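You operate a simulated robot arm through the tools that you are given. There is no shell and no other tool.

You are at the controls of a simulated robot arm. One attempt, no reset.

JOB
Put things in order on the top of the right unit. At the end: the clear tall jar stands where the white cup stood; the clear small juice bottle from the top of the right unit stands where the clear tall jar stood; the pink berry bag from the top of the right unit stands where the clear small juice bottle stood; the white cup is on the brown empty carton (marked "OATS"); whatever was shut is shut again. Leave all else as you found it, and nothing knocked over.

Only the result counts: the job must be done as asked and must still hold three seconds after the hand-in. Knocking over, shifting, dropping, spilling or breaking anything else fails it.

ROBOT AND FRAMES
A 6-joint arm with a two-finger parallel gripper, fixed in place. Base frame: the origin is at the foot of the arm, x ahead of it, y to its left, z up; the work surface is at about z = -0.001. Lengths are in m, angles in rad, forces in N, time in s.
With the tool pointing down near the work surface it reaches from about 0.16 to 0.42 m from the base axis. Its first joint turns from -1.152 to 1.152 rad. Payload 1.57 kg.
The tool frame sits at the grasp point between the pads (the TCP): z along the fingers, y along the line on which they close. The tips reach 0.03 m beyond it. Largest opening 0.08 m; finger width 0.017, thickness 0.012; the body of the gripper, 0.04 by 0.082 m, starts 0.08 m behind the TCP.
Orientation is told as [roll, pitch, yaw] about the base's x, y, z axes, in that order, counted from this pose: with the fingers straight down and closing along the base's y, the tool's x points along the base's -x, its y along +y and its z along -z.

CONTROLS
- The arm moves only by the tool servo_tool. Its argument "commands" is one flat list of numbers, 7 for each row, row after row: the turn, a rotation vector about the tool's x, y, z in rad, then the shift along the tool's x, y, z in m, then the opening, from 0 (shut) to 1 (fully open). In form: [wx, wy, wz, dx, dy, dz, hand, wx, wy, wz, dx, dy, dz, hand, ...]. A call has 1 to 20 rows; each row shifts and turns the commanded pose from where the row before left it, along the tool's axes as they then stand. Each row takes 0.2 s and may step no farther than 0.05 m and 0.15 rad from the row before; otherwise, or with a gripper value out of range, the whole call is refused. A pose out of reach is approached as far as the arm can. The call stops where the force on the tool passes 40 N (or 10 N more than at its start, if that is more) or the arm is blocked; 0.2 s more then pass. The fingers move at their own pace (about 0.153 m/s each) and stop on an object; they squeeze with about 34 N. The grip force told is the motor's: it shows also when the fingers shut on nothing. Time passes only in rows, and 0.2 s behind the last, so rows that do not move let the fingers close. It gives the time, the measured TCP pose, the force on the tool (base axes), the opening and the grip force at its end, in the units of the frame above (readings bear some noise), with the torque about the TCP (base axes, N m) and any sound that the robot's microphone picked up.
- Cameras (640 x 400 px; columns grow to the right, rows downward): "scene" is fixed at [0.0354, -0.3189, 0.4224]; the picture's right is [0.91, -0.41, 0.00], its down [-0.24, -0.53, -0.81] and it looks along [0.34, 0.74, -0.58] (base axes); focal length 230 px, centre (320, 200). "wrist" rides on the gripper at [0.072, -0.007, -0.122] in the tool frame; the picture's right is [0.09, 1.00, 0.00], its down [-0.84, 0.08, -0.54] and it looks along [-0.54, 0.05, 0.84] (tool axes); focal length 238 px, centre (320, 200). There is no depth. A picture from a camera that has moved, and an enlarged one, comes with that camera's place and axes in the base frame and with its lens.
- camera(camera): a new picture of that camera. The clock stands still meanwhile.
- close_up(camera, box): a new picture of the part [left, top, right, bottom] of that camera's present view, enlarged. The clock stands still meanwhile.
- sign_off(): hands the job in; it is judged then, once.

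Places have to be worked out from the pictures, the camera data and where the tool is seen. Open the gripper and draw the arm clear of the work before you hand the job in, unless the task says otherwise.

The tools are called after "Call:" by a JSON object that holds its "fn" and its "kwargs". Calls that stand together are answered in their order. servo_tool: Moves the arm, as the interface text tells. Its arguments: {"type":"object","properties":{"commands":{"type":"array","items":{"type":"number"}}},"required":["commands"]} The other tools are called the same way: camera (camera) takes a picture; close_up (camera, box) takes an enlarged picture of a part of a camera's view; sign_off () hands the job in.

At the start:

```text
clock: 0.0
ee_pos: [0.2285, -0.0259, 0.2935]
tcp_rot: [0.0, 0.0, 0.0]
wrist_force: [0.4, 0.5, 0.0]
ft_torque: [-0.01, 0.04, -0.03]
gripper_width: 0.08
gripper_force: 0.1
```

scene: 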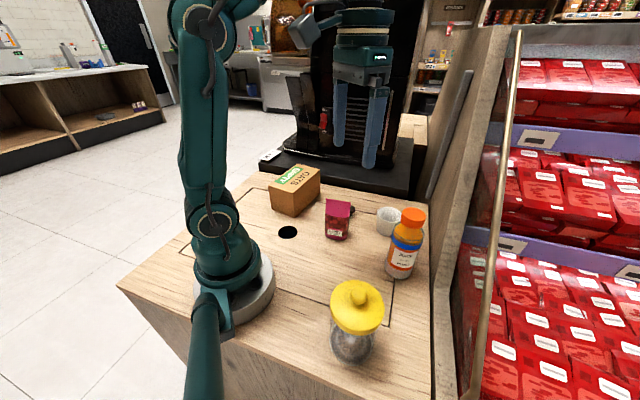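
wrist: 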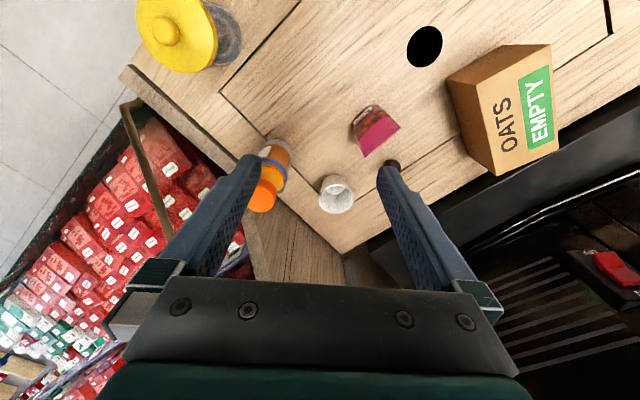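

I'll look at the scene more closely before moving anything.

Call:
{"fn": "close_up", "kwargs": {"camera": "scene", "box": [240, 150, 440, 275]}}

Call:
{"fn": "close_up", "kwargs": {"camera": "scene", "box": [280, 260, 440, 360]}}

Call:
{"fn": "close_up", "kwargs": {"camera": "wrist", "box": [220, 80, 460, 230]}}

Call:
{"fn": "close_up", "kwargs": {"camera": "wrist", "box": [400, 0, 640, 200]}}

Call:
{"fn": "close_up", "kwargs": {"camera": "wrist", "box": [100, 0, 320, 140]}}

```text
3.20 times, centred on (340, 212) of scene
camera zoom: at [0.0354, -0.3189, 0.4224], right [0.91, -0.41, 0.0], down [-0.24, -0.53, -0.81], along [0.34, 0.74, -0.58], focal length 736 px, centre (256, 160)
```

zoom: 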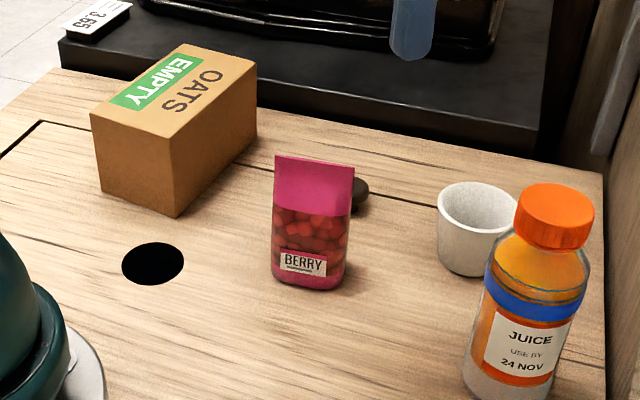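

```text
4.00 times, centred on (360, 310) of scene
camera zoom: at [0.0354, -0.3189, 0.4224], right [0.91, -0.41, 0.0], down [-0.24, -0.53, -0.81], along [0.34, 0.74, -0.58], focal length 920 px, centre (160, -240)
```

zoom: 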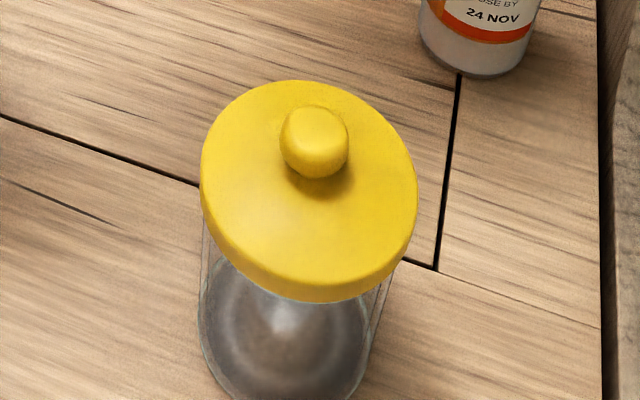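

```text
2.67 times, centred on (340, 155) of wrist
camera zoom: at [0.1565, -0.0297, 0.4155], right [-0.09, 1.0, 0.0], down [0.84, 0.08, 0.54], along [0.54, 0.05, -0.84], focal length 636 px, centre (267, 320)
```

zoom: 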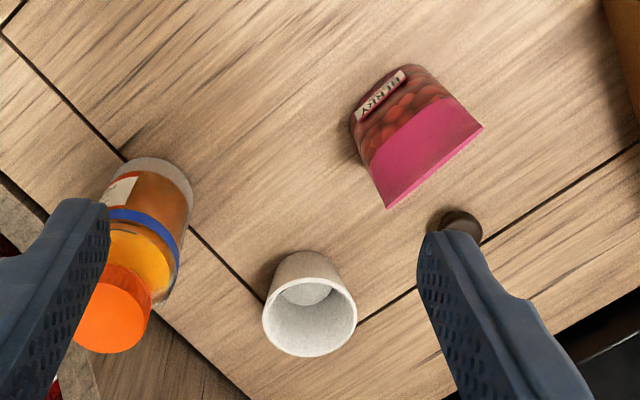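

```text
2.00 times, centred on (520, 100) of wrist
camera zoom: at [0.1565, -0.0297, 0.4155], right [-0.09, 1.0, 0.0], down [0.84, 0.08, 0.54], along [0.54, 0.05, -0.84], focal length 477 px, centre (-80, 400)
```

zoom: 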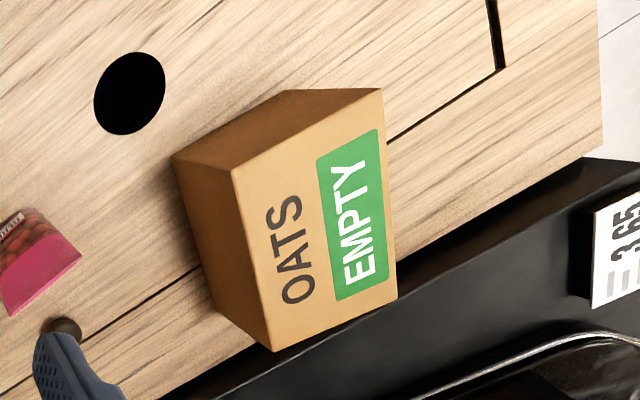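

```text
2.86 times, centred on (210, 70) of wrist
camera zoom: at [0.1565, -0.0297, 0.4155], right [-0.09, 1.0, 0.0], down [0.84, 0.08, 0.54], along [0.54, 0.05, -0.84], focal length 681 px, centre (634, 571)
```

zoom: 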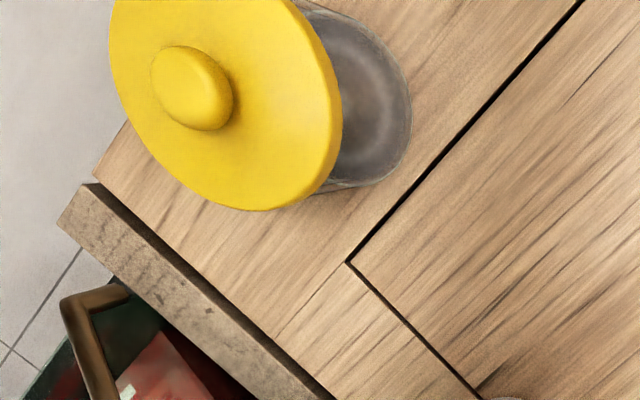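

The cup seems to be near (0.38, 0.02), the juice near (0.33, -0.10), the jar near (0.16, -0.18), the bag near (0.26, 0.06) and the carton near (0.22, 0.26). I'll move the wrist camera towards the cup, staying high, to refine these.

Call:
{"fn": "servo_tool", "kwargs": {"commands": [0, 0, 0, -0.024, 0.0155, 0.005, 1, 0, 0, 0, -0.024, 0.0155, 0.005, 1, 0, 0, 0, -0.0235, 0.015, 0.0, 1, 0, 0, 0, 0, 0, 0, 1]}}

Call:
{"fn": "camera", "kwargs": {"camera": "wrist"}}

Call:
{"fn": "camera", "kwargs": {"camera": "scene"}}

```text
clock: 1.0
ee_pos: [0.2964, 0.0236, 0.2805]
tcp_rot: [0.0, 0.001, 0.0]
wrist_force: [-0.7, -0.2, 0.5]
ft_torque: [0.0, -0.02, 0.0]
gripper_width: 0.0801
gripper_force: 0.1
```

```text
taken
camera wrist: at [0.2258, 0.0172, 0.4034], right [-0.09, 1.0, 0.0], down [0.84, 0.08, 0.54], along [0.54, 0.05, -0.84], focal length 238 px, centre (320, 200)
```

wrist: 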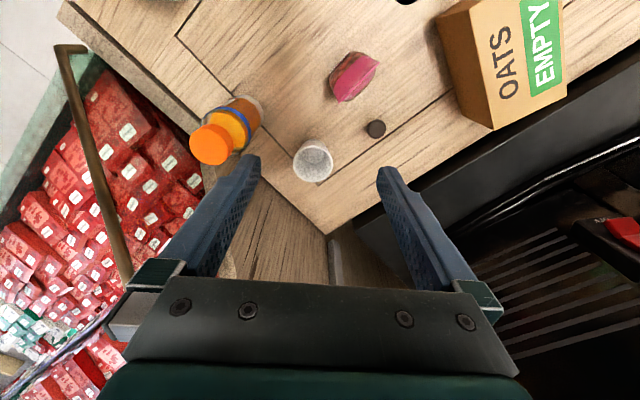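

```text
taken
```

scene: 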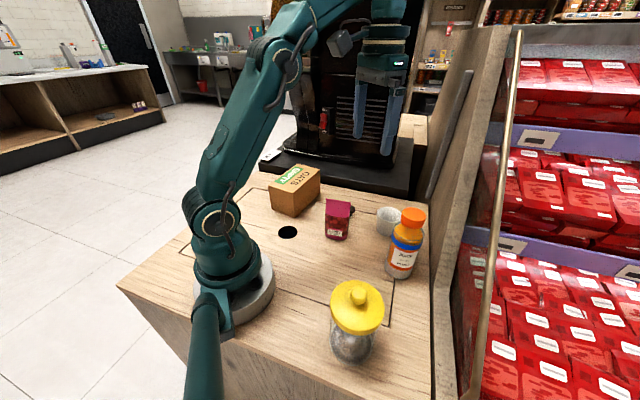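

The dark round item behind the bag is a small knob or puck, and I'll stay clear of it. Next I'll zoom in for more exact measurements.

Call:
{"fn": "close_up", "kwargs": {"camera": "wrist", "box": [170, 80, 330, 190]}}

Call:
{"fn": "close_up", "kwargs": {"camera": "wrist", "box": [280, 30, 420, 190]}}

Call:
{"fn": "close_up", "kwargs": {"camera": "wrist", "box": [420, 0, 600, 140]}}

Call:
{"fn": "close_up", "kwargs": {"camera": "scene", "box": [360, 190, 440, 290]}}

```text
3.64 times, centred on (250, 135) of wrist
camera zoom: at [0.2258, 0.0172, 0.4034], right [-0.09, 1.0, 0.0], down [0.84, 0.08, 0.54], along [0.54, 0.05, -0.84], focal length 867 px, centre (574, 436)
```

zoom: 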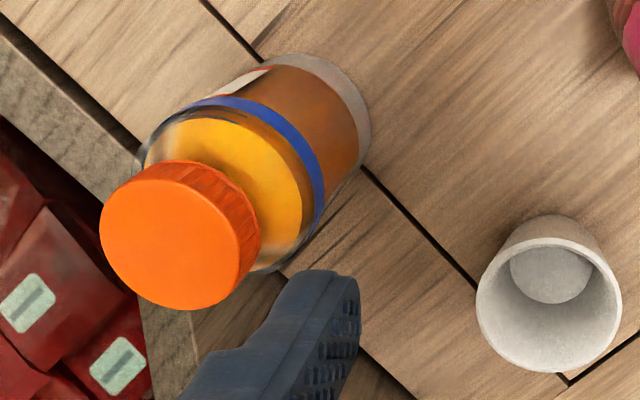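

```text
2.50 times, centred on (350, 110) of wrist
camera zoom: at [0.2258, 0.0172, 0.4034], right [-0.09, 1.0, 0.0], down [0.84, 0.08, 0.54], along [0.54, 0.05, -0.84], focal length 596 px, centre (245, 425)
```

zoom: 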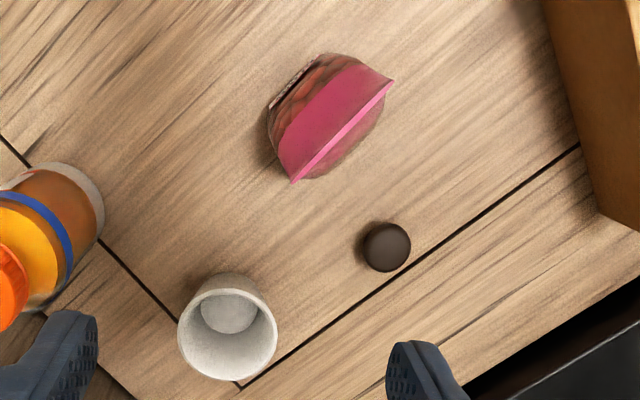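

```text
2.86 times, centred on (510, 70) of wrist
camera zoom: at [0.2258, 0.0172, 0.4034], right [-0.09, 1.0, 0.0], down [0.84, 0.08, 0.54], along [0.54, 0.05, -0.84], focal length 681 px, centre (-223, 571)
```

zoom: 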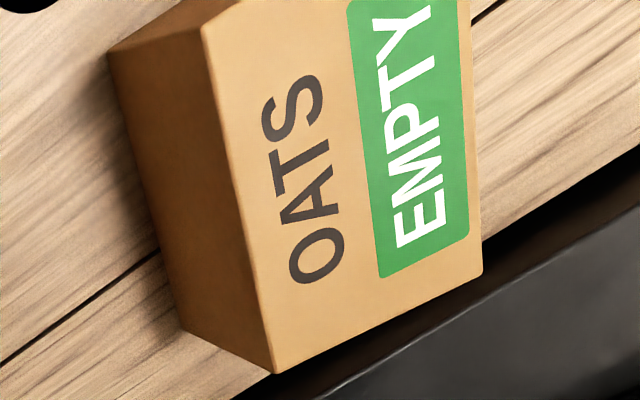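

```text
4.00 times, centred on (400, 240) of scene
camera zoom: at [0.0354, -0.3189, 0.4224], right [0.91, -0.41, 0.0], down [-0.24, -0.53, -0.81], along [0.34, 0.74, -0.58], focal length 920 px, centre (0, 40)
```

zoom: 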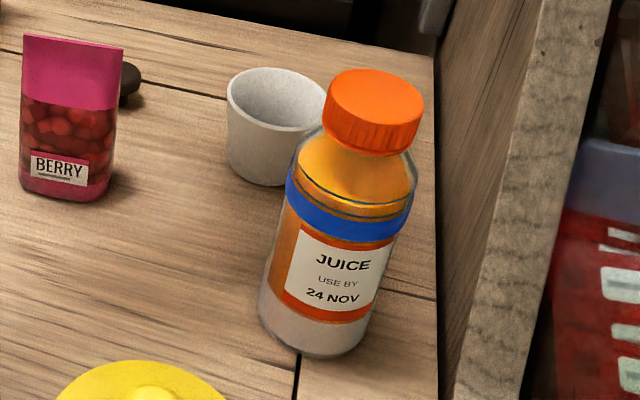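

My estimates so far:

| Item | Centre (x, y) | Height (z) | Width |
|---|---|---|---|
| Cup | (0.384, 0.020) | rim about 0.05 | rim about 0.064 |
| Juice bottle | (0.329, -0.098) | top about 0.149 | diameter about 0.06 |
| Carton | (0.215, 0.247) | top about 0.085 | – |

Next I'll move over the cup.

Call:
{"fn": "servo_tool", "kwargs": {"commands": [0, 0, 0, -0.0219, -0.0009, 0.03, 1, 0, 0, 0, -0.0219, -0.0009, 0.03, 1, 0, 0, 0, -0.0219, -0.0009, 0.03, 1, 0, 0, 0, -0.0219, -0.0009, 0.03, 1, 0, 0, 0, 0, 0, 0, 1]}}

Call:
{"fn": "camera", "kwargs": {"camera": "wrist"}}

Call:
{"fn": "close_up", "kwargs": {"camera": "scene", "box": [320, 120, 440, 280]}}

```text
clock: 2.2
ee_pos: [0.3862, 0.0185, 0.1642]
tcp_rot: [0.001, 0.001, 0.0]
wrist_force: [-0.2, 0.1, -0.5]
ft_torque: [-0.01, 0.03, -0.02]
gripper_width: 0.0804
gripper_force: 0.1
```

```text
taken
camera wrist: at [0.3152, 0.0129, 0.2864], right [-0.09, 1.0, 0.0], down [0.84, 0.08, 0.54], along [0.54, 0.05, -0.84], focal length 238 px, centre (320, 200)
```

wrist: 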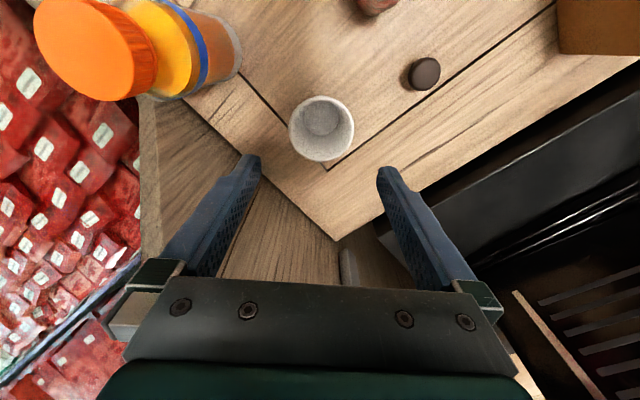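

```text
2.50 times, centred on (380, 200) of scene
camera zoom: at [0.0354, -0.3189, 0.4224], right [0.91, -0.41, 0.0], down [-0.24, -0.53, -0.81], along [0.34, 0.74, -0.58], focal length 575 px, centre (170, 200)
```

zoom: 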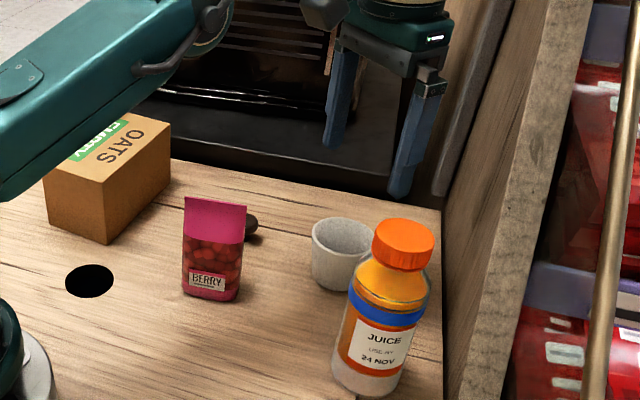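

The new picture confirms the cup's centre at about (0.385, 0.020), and the space around it is clear. I'll go straight down with the fingers open.

Call:
{"fn": "servo_tool", "kwargs": {"commands": [0, 0, 0, 0.001, 0.001, 0.03, 1, 0, 0, 0, 0, 0.001, 0.03, 1, 0, 0, 0, 0, 0, 0.03, 1, 0, 0, 0, 0, 0, 0.025, 1, 0, 0, 0, 0, 0, 0.009, 1, 0, 0, 0, 0, 0, 0, 1]}}

Call:
{"fn": "camera", "kwargs": {"camera": "wrist"}}

Call:
{"fn": "close_up", "kwargs": {"camera": "scene", "box": [340, 160, 440, 280]}}

```text
clock: 3.6
ee_pos: [0.3857, 0.0205, 0.0394]
tcp_rot: [0.001, 0.0, 0.001]
wrist_force: [-0.3, -0.3, 0.7]
ft_torque: [-0.01, 0.02, 0.01]
gripper_width: 0.0799
gripper_force: 0.2
```

```text
taken
camera wrist: at [0.315, 0.0146, 0.1611], right [-0.09, 1.0, 0.0], down [0.84, 0.08, 0.54], along [0.54, 0.05, -0.84], focal length 238 px, centre (320, 200)
```

wrist: 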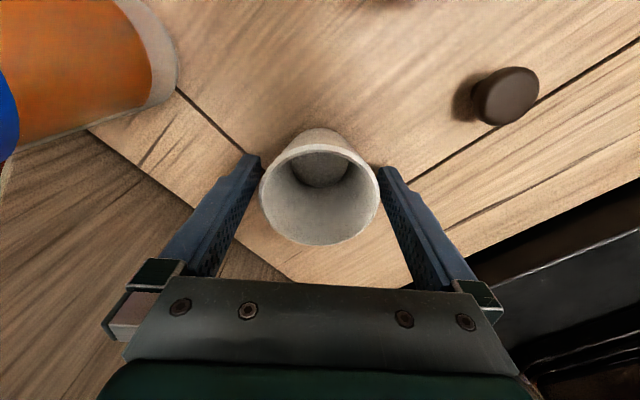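

```text
3.33 times, centred on (390, 220) of scene
camera zoom: at [0.0354, -0.3189, 0.4224], right [0.91, -0.41, 0.0], down [-0.24, -0.53, -0.81], along [0.34, 0.74, -0.58], focal length 767 px, centre (87, 133)
```

zoom: 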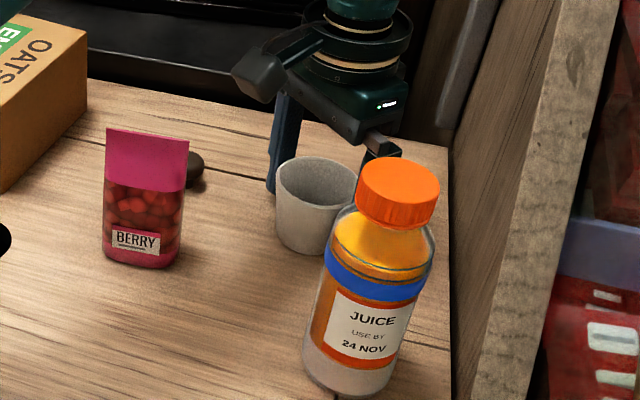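

The cup sits centred between the fingers, so I'll close on it.

Call:
{"fn": "servo_tool", "kwargs": {"commands": [0, 0, 0, 0, 0, 0, 0.85, 0, 0, 0, 0, 0, 0, 0.7, 0, 0, 0, 0, 0, 0, 0.5, 0, 0, 0, 0, 0, 0, 0.5]}}

Call:
{"fn": "camera", "kwargs": {"camera": "wrist"}}

```text
clock: 4.6
ee_pos: [0.3858, 0.0198, 0.038]
tcp_rot: [0.001, 0.0, 0.002]
wrist_force: [0.5, 0.8, -0.1]
ft_torque: [0.01, -0.02, 0.03]
gripper_width: 0.0624
gripper_force: 33.9
```

```text
taken
camera wrist: at [0.315, 0.0146, 0.1614], right [-0.09, 1.0, 0.0], down [0.84, 0.08, 0.54], along [0.54, 0.05, -0.84], focal length 238 px, centre (320, 200)
```

wrist: 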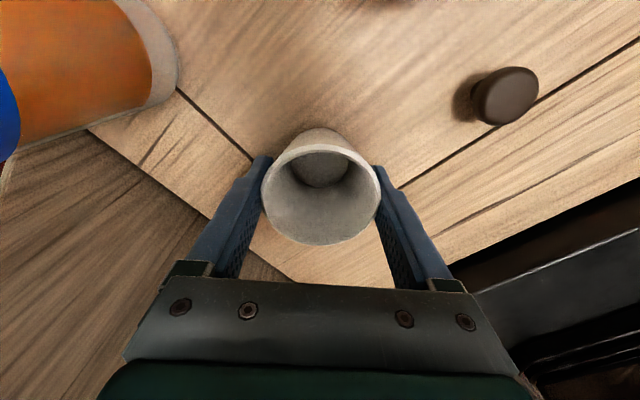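

The cup is gripped at its 0.062 m rim. I'll lift straight up and check that it comes along level.

Call:
{"fn": "servo_tool", "kwargs": {"commands": [0, 0, 0, 0, 0, -0.01, 0.5, 0, 0, 0, 0, 0, -0.025, 0.5, 0, 0, 0, 0, 0, -0.03, 0.5, 0, 0, 0, 0, 0, -0.03, 0.5, 0, 0, 0, 0, 0, -0.03, 0.5, 0, 0, 0, 0, 0, -0.03, 0.5, 0, 0, 0, 0, 0, -0.02, 0.5, 0, 0, 0, 0, 0, 0, 0.5]}}

Call:
{"fn": "camera", "kwargs": {"camera": "wrist"}}

Call:
{"fn": "camera", "kwargs": {"camera": "scene"}}

```text
clock: 6.4
ee_pos: [0.3665, 0.0179, 0.204]
tcp_rot: [0.0, 0.001, -0.001]
wrist_force: [0.3, -0.2, 0.6]
ft_torque: [-0.02, 0.0, 0.01]
gripper_width: 0.0398
gripper_force: 0.2
out of reach, approached as far as the arm can: row 6, 7
```

```text
taken
camera wrist: at [0.2951, 0.0121, 0.3264], right [-0.09, 1.0, 0.0], down [0.84, 0.08, 0.54], along [0.54, 0.05, -0.84], focal length 238 px, centre (320, 200)
```

wrist: 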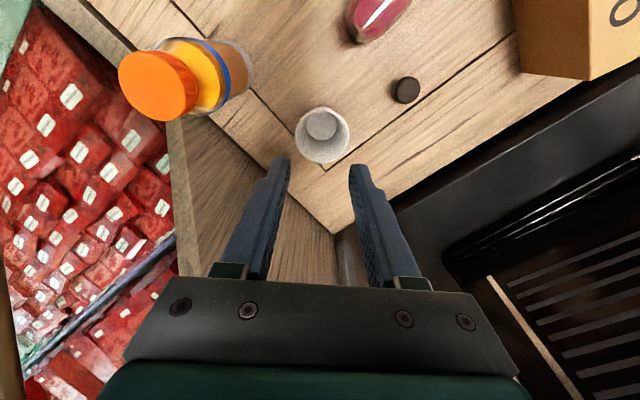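

```text
taken
```

scene: 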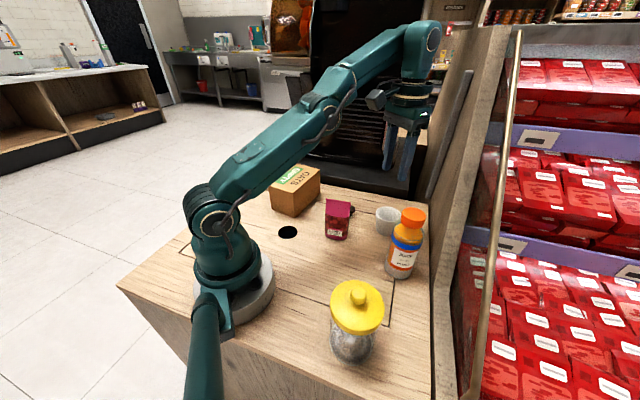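

The cup slipped out of the grip as I lifted and is still standing in its place; the fingers closed to 0.040 on nothing. I'll open, come down partway, and check the pose and the cup before gripping again at rim height.

Call:
{"fn": "servo_tool", "kwargs": {"commands": [0, 0, 0, 0, 0, 0, 1, 0, 0, 0, 0, 0, 0.03, 1, 0, 0, 0, 0, 0, 0.03, 1, 0, 0, 0, 0, 0, 0, 1]}}

Call:
{"fn": "camera", "kwargs": {"camera": "wrist"}}

Call:
{"fn": "close_up", "kwargs": {"camera": "scene", "box": [340, 180, 440, 280]}}

```text
clock: 7.4
ee_pos: [0.369, 0.0162, 0.1451]
tcp_rot: [0.001, -0.003, 0.001]
wrist_force: [0.1, 0.9, 0.0]
ft_torque: [0.0, 0.03, 0.0]
gripper_width: 0.08
gripper_force: 0.1
```

```text
taken
camera wrist: at [0.2974, 0.0112, 0.2664], right [-0.09, 1.0, 0.0], down [0.84, 0.08, 0.54], along [0.54, 0.05, -0.84], focal length 238 px, centre (320, 200)
```

wrist: 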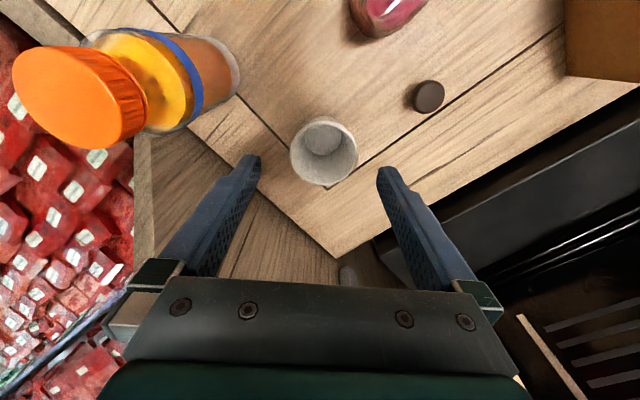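

```text
4.00 times, centred on (390, 230) of scene
camera zoom: at [0.0354, -0.3189, 0.4224], right [0.91, -0.41, 0.0], down [-0.24, -0.53, -0.81], along [0.34, 0.74, -0.58], focal length 920 px, centre (40, 80)
```

zoom: 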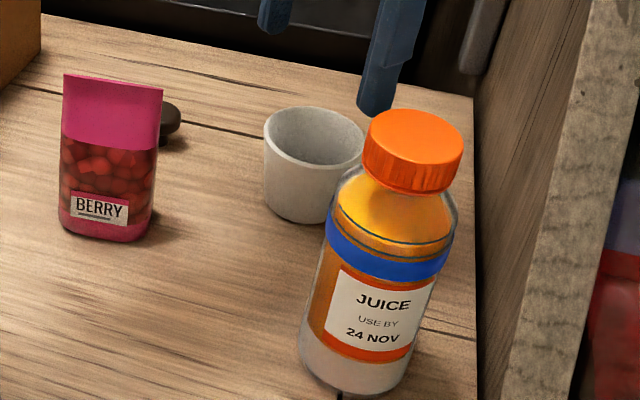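

The cup moved by no more than about 2 mm, to roughly (0.383, 0.022). I'll align on it and come down with the pads level with the rim.

Call:
{"fn": "servo_tool", "kwargs": {"commands": [0, 0, 0, -0.0146, 0.0055, 0, 1, 0, 0, 0, 0, 0, 0.03, 1, 0, 0, 0, 0, 0, 0.03, 1, 0, 0, 0, 0, 0, 0.025, 1, 0, 0, 0, 0, 0, 0.012, 1, 0, 0, 0, 0, 0, 0, 1]}}

Call:
{"fn": "camera", "kwargs": {"camera": "wrist"}}

Call:
{"fn": "close_up", "kwargs": {"camera": "scene", "box": [340, 180, 440, 280]}}

```text
clock: 8.8
ee_pos: [0.3816, 0.0234, 0.0476]
tcp_rot: [0.0, 0.0, 0.0]
wrist_force: [0.6, 0.5, -0.8]
ft_torque: [-0.01, 0.01, 0.0]
gripper_width: 0.0799
gripper_force: 0.1
```

```text
taken
camera wrist: at [0.3111, 0.0177, 0.1682], right [-0.09, 1.0, 0.0], down [0.84, 0.08, 0.54], along [0.54, 0.05, -0.84], focal length 238 px, centre (320, 200)
```

wrist: 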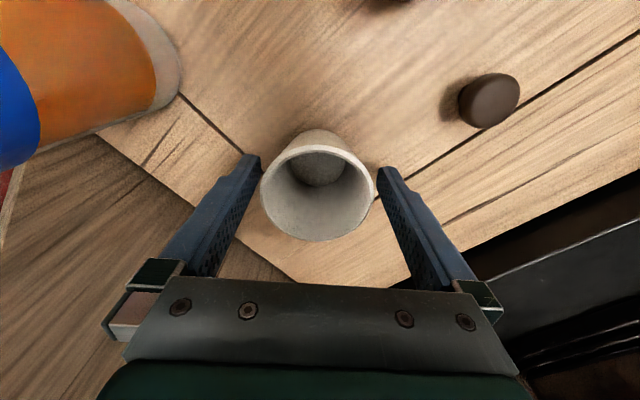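

```text
4.00 times, centred on (390, 230) of scene
camera zoom: at [0.0354, -0.3189, 0.4224], right [0.91, -0.41, 0.0], down [-0.24, -0.53, -0.81], along [0.34, 0.74, -0.58], focal length 920 px, centre (40, 80)
```

zoom: 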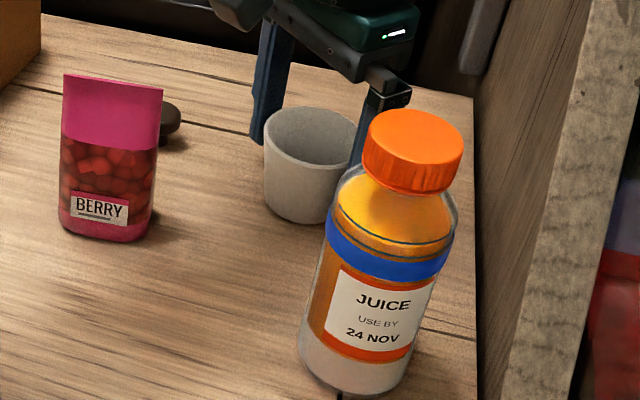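

The cup is centred to within about 2 mm. I'll nudge sideways a little, close fully, then lift only slightly and read the width.

Call:
{"fn": "servo_tool", "kwargs": {"commands": [0, 0, 0, 0, -0.0015, 0, 1, 0, 0, 0, 0, 0, 0, 0.8, 0, 0, 0, 0, 0, 0, 0.5, 0, 0, 0, 0, 0, 0, 0.3, 0, 0, 0, 0, 0, 0, 0.3]}}

Call:
{"fn": "servo_tool", "kwargs": {"commands": [0, 0, 0, 0, 0, -0.003, 0.3, 0, 0, 0, 0, 0, -0.003, 0.3, 0, 0, 0, 0, 0, 0, 0.3]}}

Call:
{"fn": "close_up", "kwargs": {"camera": "scene", "box": [340, 180, 440, 280]}}

Call:
{"fn": "camera", "kwargs": {"camera": "wrist"}}

```text
clock: 10.0
ee_pos: [0.3831, 0.0209, 0.0479]
tcp_rot: [-0.001, 0.0, 0.001]
wrist_force: [0.0, -0.9, -0.4]
ft_torque: [-0.01, 0.03, -0.03]
gripper_width: 0.0624
gripper_force: 33.8
```

```text
clock: 10.8
ee_pos: [0.3817, 0.0203, 0.0526]
tcp_rot: [0.0, 0.0, 0.0]
wrist_force: [0.0, 0.1, 0.5]
ft_torque: [-0.01, -0.02, 0.01]
gripper_width: 0.0623
gripper_force: 33.7
```

```text
4.00 times, centred on (390, 230) of scene
camera zoom: at [0.0354, -0.3189, 0.4224], right [0.91, -0.41, 0.0], down [-0.24, -0.53, -0.81], along [0.34, 0.74, -0.58], focal length 920 px, centre (40, 80)
```

zoom: 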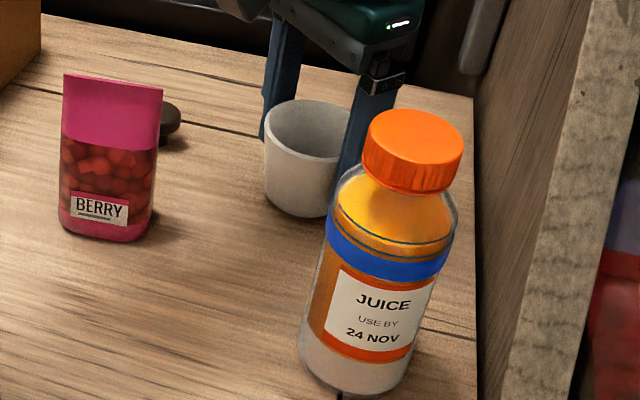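

```text
taken
camera wrist: at [0.3104, 0.016, 0.1752], right [-0.09, 1.0, 0.0], down [0.84, 0.08, 0.54], along [0.54, 0.05, -0.84], focal length 238 px, centre (320, 200)
```

wrist: 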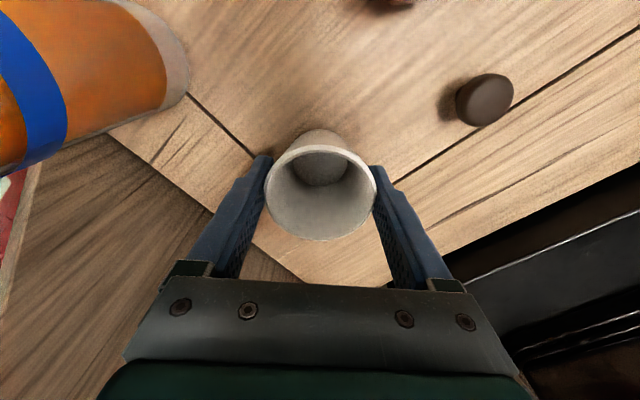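

This time the cup rose with the gripper and the width held at 0.0623. I'll lift gently in small steps.

Call:
{"fn": "servo_tool", "kwargs": {"commands": [0, 0, 0, 0, 0, -0.005, 0.3, 0, 0, 0, 0, 0, -0.006, 0.3, 0, 0, 0, 0, 0, -0.007, 0.3, 0, 0, 0, 0, 0, -0.008, 0.3, 0, 0, 0, 0, 0, -0.008, 0.3, 0, 0, 0, 0, 0, -0.008, 0.3, 0, 0, 0, 0, 0, -0.007, 0.3, 0, 0, 0, 0, 0, -0.005, 0.3, 0, 0, 0, 0, 0, 0, 0.3]}}

Call:
{"fn": "camera", "kwargs": {"camera": "wrist"}}

Call:
{"fn": "close_up", "kwargs": {"camera": "scene", "box": [340, 160, 440, 280]}}

```text
clock: 12.8
ee_pos: [0.3825, 0.0209, 0.1081]
tcp_rot: [-0.002, 0.0, 0.0]
wrist_force: [-0.3, 0.6, -0.7]
ft_torque: [0.01, -0.01, -0.01]
gripper_width: 0.0623
gripper_force: 34.3
```

```text
taken
camera wrist: at [0.3106, 0.0154, 0.2297], right [-0.09, 1.0, 0.0], down [0.84, 0.08, 0.54], along [0.54, 0.05, -0.84], focal length 238 px, centre (320, 200)
```

wrist: 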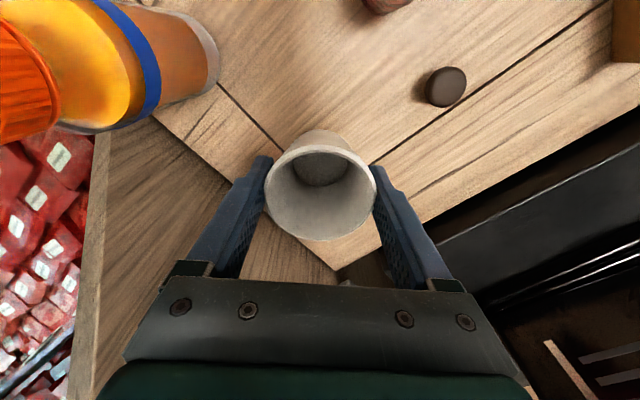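

```text
3.33 times, centred on (390, 220) of scene
camera zoom: at [0.0354, -0.3189, 0.4224], right [0.91, -0.41, 0.0], down [-0.24, -0.53, -0.81], along [0.34, 0.74, -0.58], focal length 767 px, centre (87, 133)
```

zoom: 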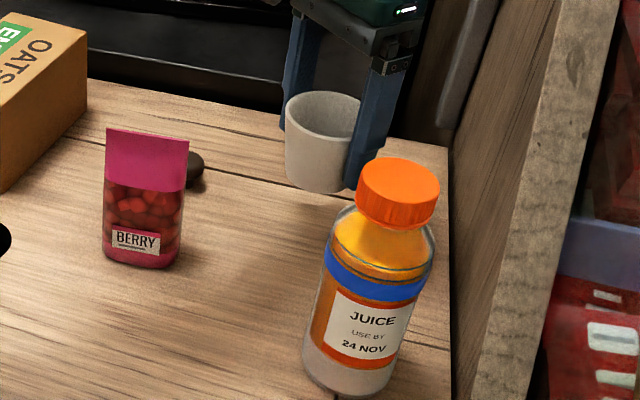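

The cup is held level and hangs about 0.048 below the TCP. I'll raise it further, then swing smoothly towards the carton.

Call:
{"fn": "servo_tool", "kwargs": {"commands": [0, 0, 0, 0.002, 0.002, -0.006, 0.3, 0, 0, 0, 0.003, 0.004, -0.01, 0.3, 0, 0, 0, 0.004, 0.005, -0.012, 0.3, 0, 0, 0, 0.004, 0.005, -0.012, 0.3, 0, 0, 0, 0.004, 0.005, -0.012, 0.3, 0, 0, 0, 0.005, 0.007, -0.01, 0.3, 0, 0, 0, 0.006, 0.008, -0.006, 0.3, 0, 0, 0, 0.006, 0.009, -0.002, 0.3, 0, 0, 0, 0.007, 0.01, 0, 0.3, 0, 0, 0, 0.007, 0.01, 0, 0.3, 0, 0, 0, 0.007, 0.01, 0, 0.3, 0, 0, 0, 0.007, 0.01, 0, 0.3, 0, 0, 0, 0.007, 0.01, 0, 0.3, 0, 0, 0, 0.005, 0.007, 0, 0.3, 0, 0, 0, 0.003, 0.004, 0, 0.3, 0, 0, 0, 0, 0, 0, 0.3]}}

Call:
{"fn": "camera", "kwargs": {"camera": "wrist"}}

Call:
{"fn": "camera", "kwargs": {"camera": "scene"}}

```text
clock: 16.2
ee_pos: [0.3035, 0.1274, 0.1769]
tcp_rot: [0.001, 0.0, 0.0]
wrist_force: [0.2, 1.1, -0.4]
ft_torque: [-0.01, 0.04, 0.01]
gripper_width: 0.0624
gripper_force: 34.2
```

```text
taken
camera wrist: at [0.2325, 0.1216, 0.2989], right [-0.09, 1.0, 0.0], down [0.84, 0.08, 0.54], along [0.54, 0.05, -0.84], focal length 238 px, centre (320, 200)
```

wrist: 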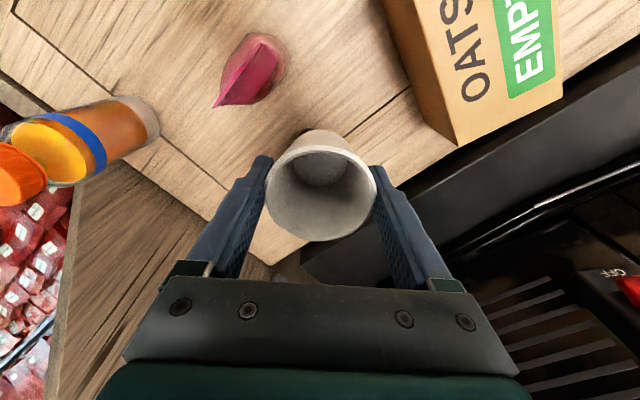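

```text
taken
```

scene: 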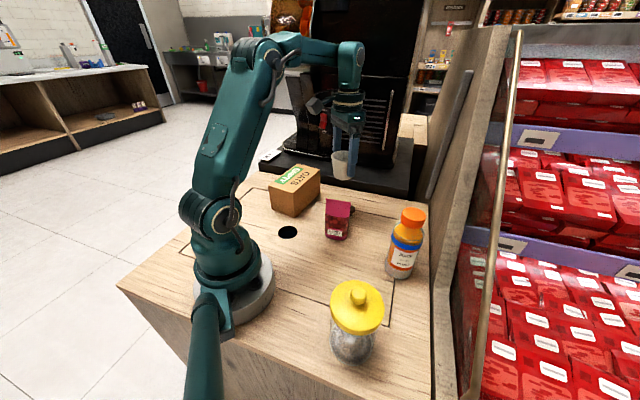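

The cup is still firmly held. The carton's top corners fit my earlier estimate, so I'll continue to above its top centre at (0.213, 0.247).

Call:
{"fn": "servo_tool", "kwargs": {"commands": [0, 0, 0, 0.004, 0.005, 0, 0.3, 0, 0, 0, 0.006, 0.008, 0, 0.3, 0, 0, 0, 0.0075, 0.01, 0, 0.3, 0, 0, 0, 0.0075, 0.01, 0, 0.3, 0, 0, 0, 0.0075, 0.01, 0, 0.3, 0, 0, 0, 0.0075, 0.01, 0, 0.3, 0, 0, 0, 0.0075, 0.01, 0, 0.3, 0, 0, 0, 0.0075, 0.01, 0, 0.3, 0, 0, 0, 0.0075, 0.01, 0, 0.3, 0, 0, 0, 0.0075, 0.01, 0, 0.3, 0, 0, 0, 0.0075, 0.01, 0, 0.3, 0, 0, 0, 0.007, 0.009, 0, 0.3, 0, 0, 0, 0.0055, 0.007, 0, 0.3, 0, 0, 0, 0, 0.001, 0, 0.3, 0, 0, 0, 0, 0, 0, 0.3]}}

Call:
{"fn": "camera", "kwargs": {"camera": "wrist"}}

Call:
{"fn": "close_up", "kwargs": {"camera": "scene", "box": [230, 110, 360, 230]}}

```text
clock: 19.4
ee_pos: [0.214, 0.2479, 0.1774]
tcp_rot: [0.0, -0.001, 0.0]
wrist_force: [-0.7, -0.5, 0.1]
ft_torque: [0.01, 0.03, 0.03]
gripper_width: 0.0622
gripper_force: 34.4
```

```text
taken
camera wrist: at [0.1434, 0.2422, 0.2989], right [-0.09, 1.0, 0.0], down [0.84, 0.08, 0.54], along [0.54, 0.05, -0.84], focal length 238 px, centre (320, 200)
```

wrist: 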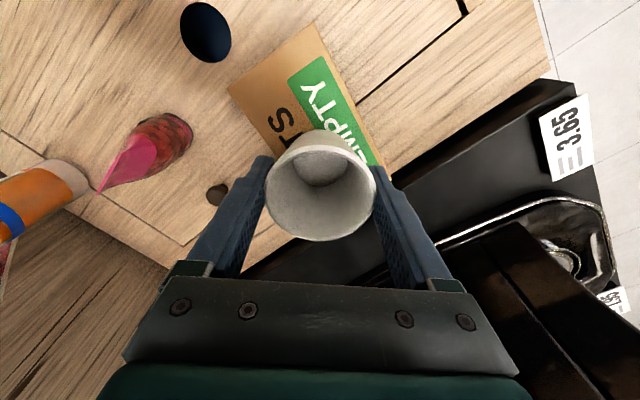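

```text
3.33 times, centred on (295, 170) of scene
camera zoom: at [0.0354, -0.3189, 0.4224], right [0.91, -0.41, 0.0], down [-0.24, -0.53, -0.81], along [0.34, 0.74, -0.58], focal length 767 px, centre (403, 300)
```

zoom: 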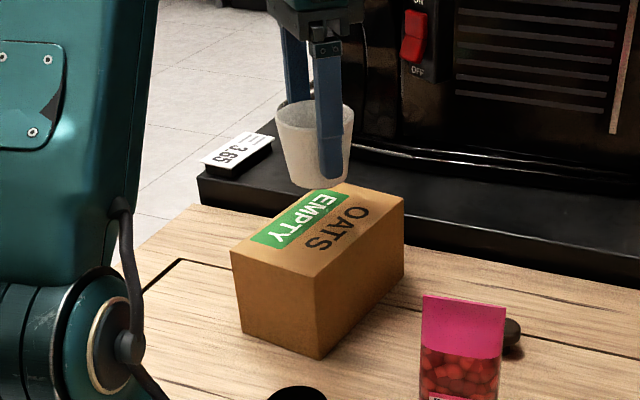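

The cup is above the carton's centre, with its base about 0.044 above the top. I'll lower it most of the way gently.

Call:
{"fn": "servo_tool", "kwargs": {"commands": [0, 0, 0, 0.0007, -0.001, 0.003, 0.3, 0, 0, 0, 0, 0, 0.005, 0.3, 0, 0, 0, 0, 0, 0.006, 0.3, 0, 0, 0, 0, 0, 0.006, 0.3, 0, 0, 0, 0, 0, 0.006, 0.3, 0, 0, 0, 0, 0, 0.005, 0.3, 0, 0, 0, 0, 0, 0.003, 0.3, 0, 0, 0, 0, 0, 0, 0.3]}}

Call:
{"fn": "close_up", "kwargs": {"camera": "scene", "box": [250, 140, 350, 230]}}

Call:
{"fn": "camera", "kwargs": {"camera": "wrist"}}

```text
clock: 21.2
ee_pos: [0.2136, 0.2441, 0.1424]
tcp_rot: [0.002, 0.0, 0.0]
wrist_force: [0.3, -0.2, -1.0]
ft_torque: [-0.01, -0.04, 0.0]
gripper_width: 0.0623
gripper_force: 34.1
```

```text
4.44 times, centred on (300, 185) of scene
camera zoom: at [0.0354, -0.3189, 0.4224], right [0.91, -0.41, 0.0], down [-0.24, -0.53, -0.81], along [0.34, 0.74, -0.58], focal length 1022 px, centre (409, 267)
```

zoom: 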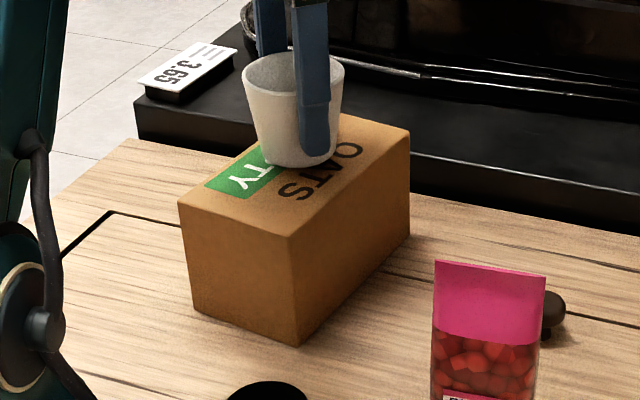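

```text
taken
camera wrist: at [0.1423, 0.2407, 0.2651], right [-0.09, 1.0, 0.0], down [0.84, 0.08, 0.54], along [0.54, 0.05, -0.84], focal length 238 px, centre (320, 200)
```

wrist: 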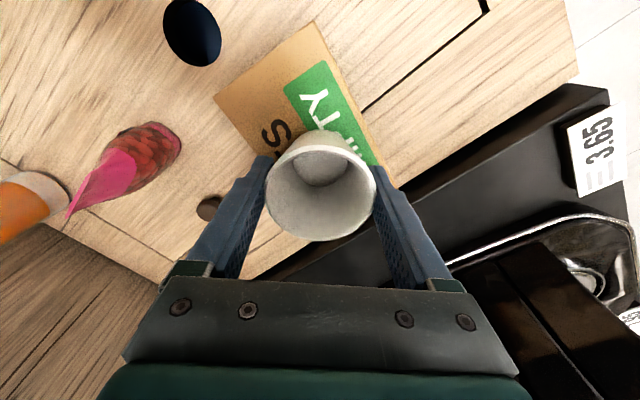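

The cup's base is about 1 cm above the carton. I'll go down in 1.5–2 mm steps and watch the force.

Call:
{"fn": "servo_tool", "kwargs": {"commands": [0, 0, 0, 0, 0, 0.002, 0.3, 0, 0, 0, 0, 0, 0.002, 0.3, 0, 0, 0, 0, 0, 0.0015, 0.3, 0, 0, 0, 0, 0, 0, 0.3]}}

Call:
{"fn": "close_up", "kwargs": {"camera": "scene", "box": [270, 150, 330, 190]}}

```text
clock: 22.2
ee_pos: [0.2133, 0.2454, 0.1378]
tcp_rot: [-0.001, 0.003, 0.0]
wrist_force: [0.5, -1.0, -0.6]
ft_torque: [0.03, 0.03, -0.01]
gripper_width: 0.0623
gripper_force: 33.9
```

```text
10.00 times, centred on (300, 170) of scene
camera zoom: at [0.0354, -0.3189, 0.4224], right [0.91, -0.41, 0.0], down [-0.24, -0.53, -0.81], along [0.34, 0.74, -0.58], focal length 2300 px, centre (520, 500)
```

zoom: 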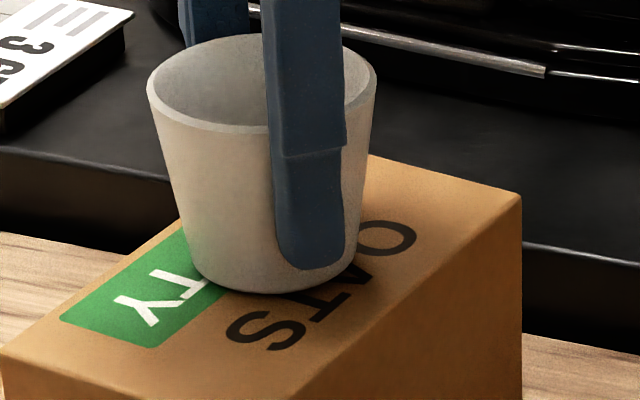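

No contact yet. I'll keep lowering in 1 mm steps.

Call:
{"fn": "servo_tool", "kwargs": {"commands": [0, 0, 0, 0, 0, 0.001, 0.3, 0, 0, 0, 0, 0, 0.001, 0.3, 0, 0, 0, 0, 0, 0, 0.3]}}

Call:
{"fn": "close_up", "kwargs": {"camera": "scene", "box": [270, 150, 330, 190]}}

Call:
{"fn": "servo_tool", "kwargs": {"commands": [0, 0, 0, 0, 0, 0.001, 0.3, 0, 0, 0, 0, 0, 0, 0.3]}}

Call:
{"fn": "close_up", "kwargs": {"camera": "scene", "box": [270, 150, 330, 190]}}

```text
clock: 23.0
ee_pos: [0.2134, 0.2475, 0.1357]
tcp_rot: [0.001, 0.0, -0.001]
wrist_force: [0.0, -0.2, 0.1]
ft_torque: [0.02, -0.01, 0.0]
gripper_width: 0.0623
gripper_force: 33.8
```

```text
10.00 times, centred on (300, 170) of scene
camera zoom: at [0.0354, -0.3189, 0.4224], right [0.91, -0.41, 0.0], down [-0.24, -0.53, -0.81], along [0.34, 0.74, -0.58], focal length 2300 px, centre (520, 500)
```

zoom: 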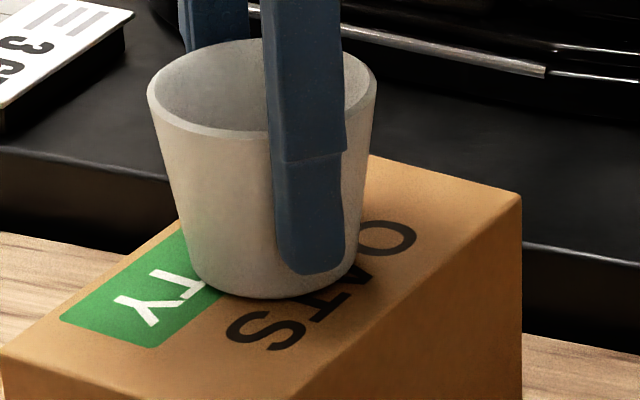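

```text
clock: 23.6
ee_pos: [0.2141, 0.2474, 0.1362]
tcp_rot: [0.0, -0.002, -0.001]
wrist_force: [-0.4, -0.6, 7.9]
ft_torque: [-0.02, -0.06, 0.02]
gripper_width: 0.0625
gripper_force: 34.5
```

```text
10.00 times, centred on (300, 170) of scene
camera zoom: at [0.0354, -0.3189, 0.4224], right [0.91, -0.41, 0.0], down [-0.24, -0.53, -0.81], along [0.34, 0.74, -0.58], focal length 2300 px, centre (520, 500)
```

zoom: 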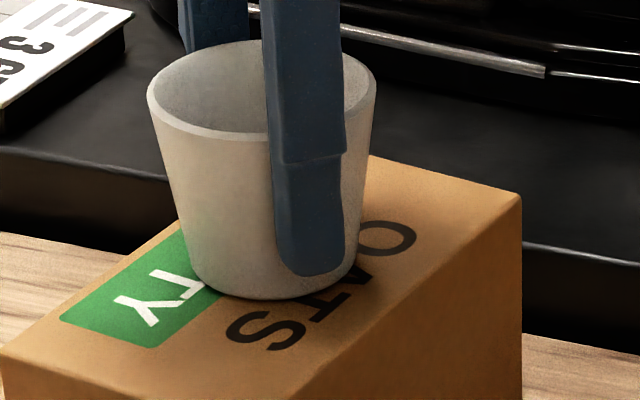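

The reading shows 7.9 N upward, so the cup is resting on the carton. I'll relieve slightly and open slowly.

Call:
{"fn": "servo_tool", "kwargs": {"commands": [0, 0, 0, 0, 0, -0.0006, 0.3, 0, 0, 0, 0, 0, 0, 0.75, 0, 0, 0, 0, 0, 0, 0.8, 0, 0, 0, 0, 0, 0, 0.85, 0, 0, 0, 0, 0, 0, 0.92, 0, 0, 0, 0, 0, 0, 1, 0, 0, 0, 0, 0, 0, 1]}}

Call:
{"fn": "camera", "kwargs": {"camera": "wrist"}}

Call:
{"fn": "close_up", "kwargs": {"camera": "scene", "box": [250, 140, 350, 230]}}

```text
clock: 25.2
ee_pos: [0.2137, 0.246, 0.1361]
tcp_rot: [-0.001, 0.0, 0.0]
wrist_force: [-0.6, -0.4, 0.5]
ft_torque: [0.02, 0.01, -0.02]
gripper_width: 0.08
gripper_force: 0.1
```

```text
taken
camera wrist: at [0.1422, 0.2408, 0.2572], right [-0.09, 1.0, 0.0], down [0.84, 0.08, 0.54], along [0.54, 0.05, -0.84], focal length 238 px, centre (320, 200)
```

wrist: 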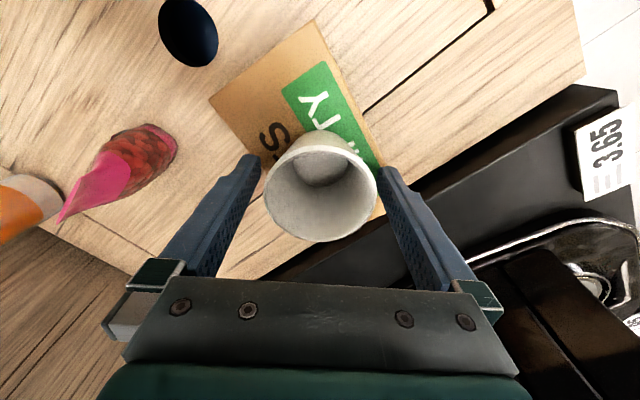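

```text
4.44 times, centred on (300, 185) of scene
camera zoom: at [0.0354, -0.3189, 0.4224], right [0.91, -0.41, 0.0], down [-0.24, -0.53, -0.81], along [0.34, 0.74, -0.58], focal length 1022 px, centre (409, 267)
```

zoom: 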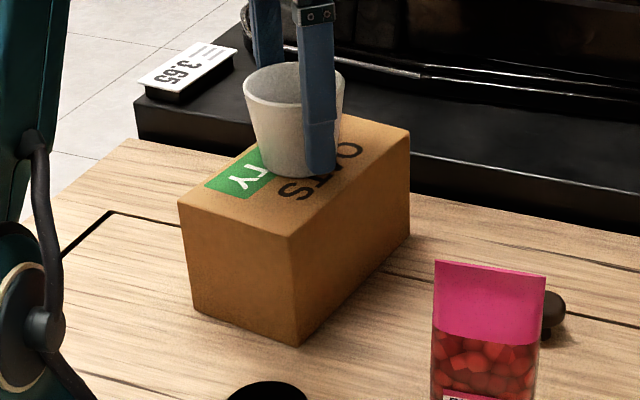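

The cup is released and standing on the carton. I'll lift straight up, then swing round high over the middle to look at the jar.

Call:
{"fn": "servo_tool", "kwargs": {"commands": [0, 0, 0, 0, 0, -0.005, 1, 0, 0, 0, 0, 0, -0.015, 1, 0, 0, 0, 0, 0, -0.03, 1, 0, 0, 0, 0, 0, -0.03, 1, 0, 0, 0, 0, 0, -0.03, 1, 0, 0, 0, 0, 0, -0.03, 1, 0, 0, 0, -0.008, -0.033, 0, 1, 0, 0, 0, -0.008, -0.033, 0, 1, 0, 0, 0, -0.008, -0.033, 0, 1, 0, 0, 0, -0.008, -0.033, 0, 1, 0, 0, 0, -0.008, -0.033, 0, 1, 0, 0, 0, -0.006, -0.03, 0, 1, 0, 0, 0, 0, 0, 0, 1]}}

Call:
{"fn": "camera", "kwargs": {"camera": "scene"}}

```text
clock: 28.0
ee_pos: [0.2545, 0.043, 0.265]
tcp_rot: [0.0, 0.001, -0.001]
wrist_force: [-0.3, -0.2, -0.3]
ft_torque: [0.0, -0.02, 0.01]
gripper_width: 0.0802
gripper_force: 0.1
out of reach, approached as far as the arm can: row 6
```

```text
taken
```

scene: 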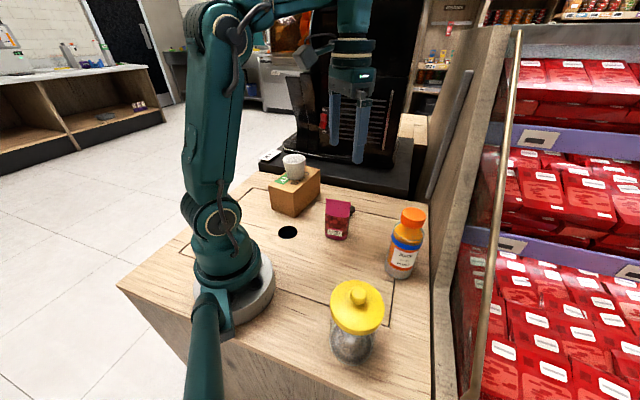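

The cup stands on the carton and everything else is undisturbed. I'll swing over to the jar for a good look.

Call:
{"fn": "servo_tool", "kwargs": {"commands": [0, 0, 0, 0.008, -0.035, -0.003, 1, 0, 0, 0, 0.01, -0.037, -0.004, 1, 0, 0, 0, 0.01, -0.037, -0.004, 1, 0, 0, 0, 0.012, -0.037, -0.003, 1, 0, 0, 0, 0.012, -0.035, 0, 1, 0, 0, 0, 0.01, -0.03, 0, 1, 0, 0, 0, 0, 0, 0, 1]}}

Call:
{"fn": "camera", "kwargs": {"camera": "wrist"}}

Call:
{"fn": "camera", "kwargs": {"camera": "scene"}}

```text
clock: 29.6
ee_pos: [0.1936, -0.1671, 0.2773]
tcp_rot: [0.0, -0.001, 0.002]
wrist_force: [0.3, 1.0, -0.2]
ft_torque: [0.02, -0.01, 0.0]
gripper_width: 0.0798
gripper_force: 0.0
```

```text
taken
camera wrist: at [0.1224, -0.1719, 0.3997], right [-0.09, 1.0, 0.0], down [0.84, 0.08, 0.54], along [0.54, 0.05, -0.84], focal length 238 px, centre (320, 200)
```

wrist: 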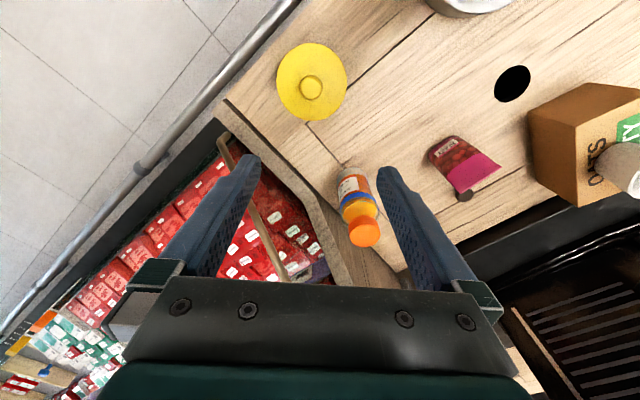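

```text
taken
```

scene: 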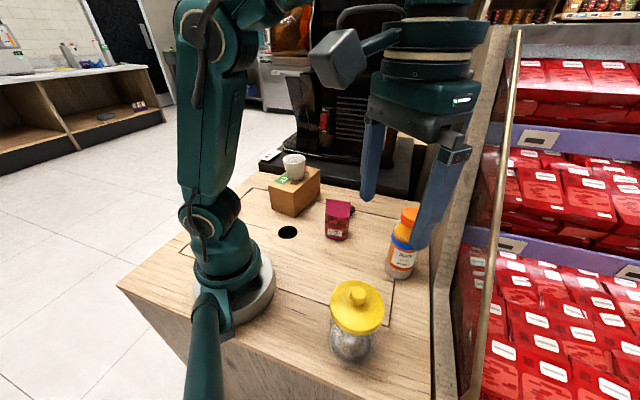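

Call:
{"fn": "close_up", "kwargs": {"camera": "wrist", "box": [256, 30, 376, 140]}}

Call:
{"fn": "close_up", "kwargs": {"camera": "scene", "box": [310, 265, 410, 375]}}

```text
3.64 times, centred on (316, 85) of wrist
camera zoom: at [0.1224, -0.1719, 0.3997], right [-0.09, 1.0, 0.0], down [0.84, 0.08, 0.54], along [0.54, 0.05, -0.84], focal length 867 px, centre (334, 618)
```

zoom: 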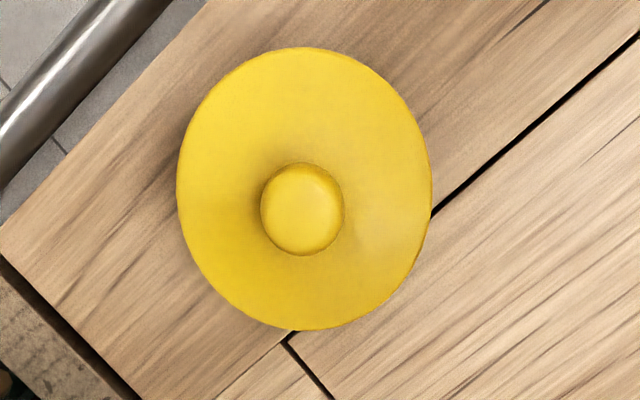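

```text
3.64 times, centred on (360, 320) of scene
camera zoom: at [0.0354, -0.3189, 0.4224], right [0.91, -0.41, 0.0], down [-0.24, -0.53, -0.81], along [0.34, 0.74, -0.58], focal length 836 px, centre (174, -236)
```

zoom: 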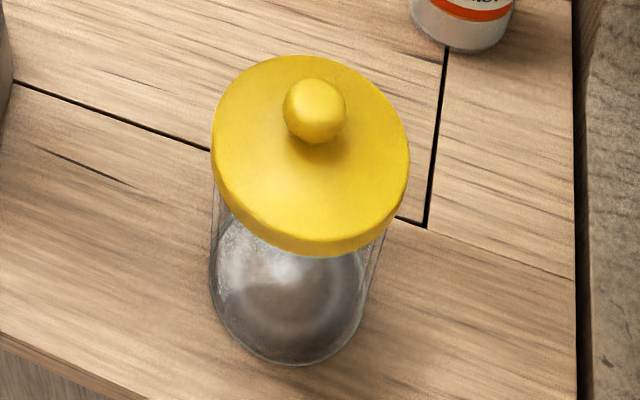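

From this view the jar's axis is near (0.157, -0.179), with the lid top at z ≈ 0.108. The lid is about 0.077 wide and the glass about 0.072, so fingers coming straight down would barely clear the lid. I'll lean the tool about 30° instead, so the fingers pass beside the lid and grip the glass. First I'll lower a little and yaw so the fingers close along the radial direction.

Call:
{"fn": "servo_tool", "kwargs": {"commands": [0, 0, 0, 0, 0, 0.025, 1, 0, 0, 0, 0, 0, 0.025, 1, 0, 0, -0.141, 0, 0, 0, 1, 0, 0, -0.141, 0, 0, 0, 1, 0, 0, -0.141, 0, 0, 0, 1, 0, 0, -0.141, 0, 0, 0, 1, 0, 0, -0.141, 0, 0, 0, 1, 0, 0, 0, 0, 0, 0, 1]}}

Call:
{"fn": "camera", "kwargs": {"camera": "wrist"}}

```text
clock: 31.4
ee_pos: [0.1918, -0.1654, 0.2294]
tcp_rot: [0.001, -0.001, 0.706]
wrist_force: [0.1, 1.0, 0.9]
ft_torque: [0.02, 0.0, -0.04]
gripper_width: 0.0799
gripper_force: 0.0
```

```text
taken
camera wrist: at [0.1425, -0.2168, 0.3516], right [-0.72, 0.7, 0.0], down [0.59, 0.6, 0.54], along [0.38, 0.39, -0.84], focal length 238 px, centre (320, 200)
```

wrist: 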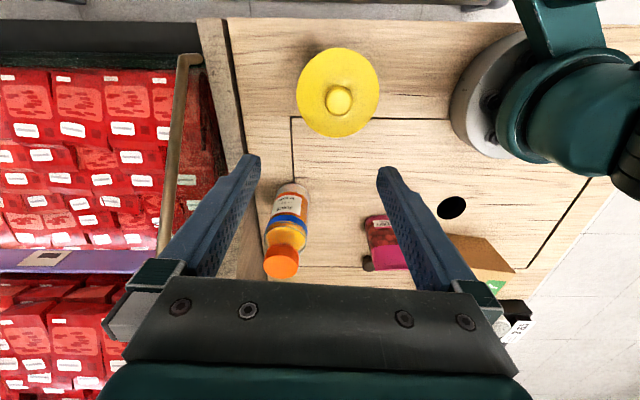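

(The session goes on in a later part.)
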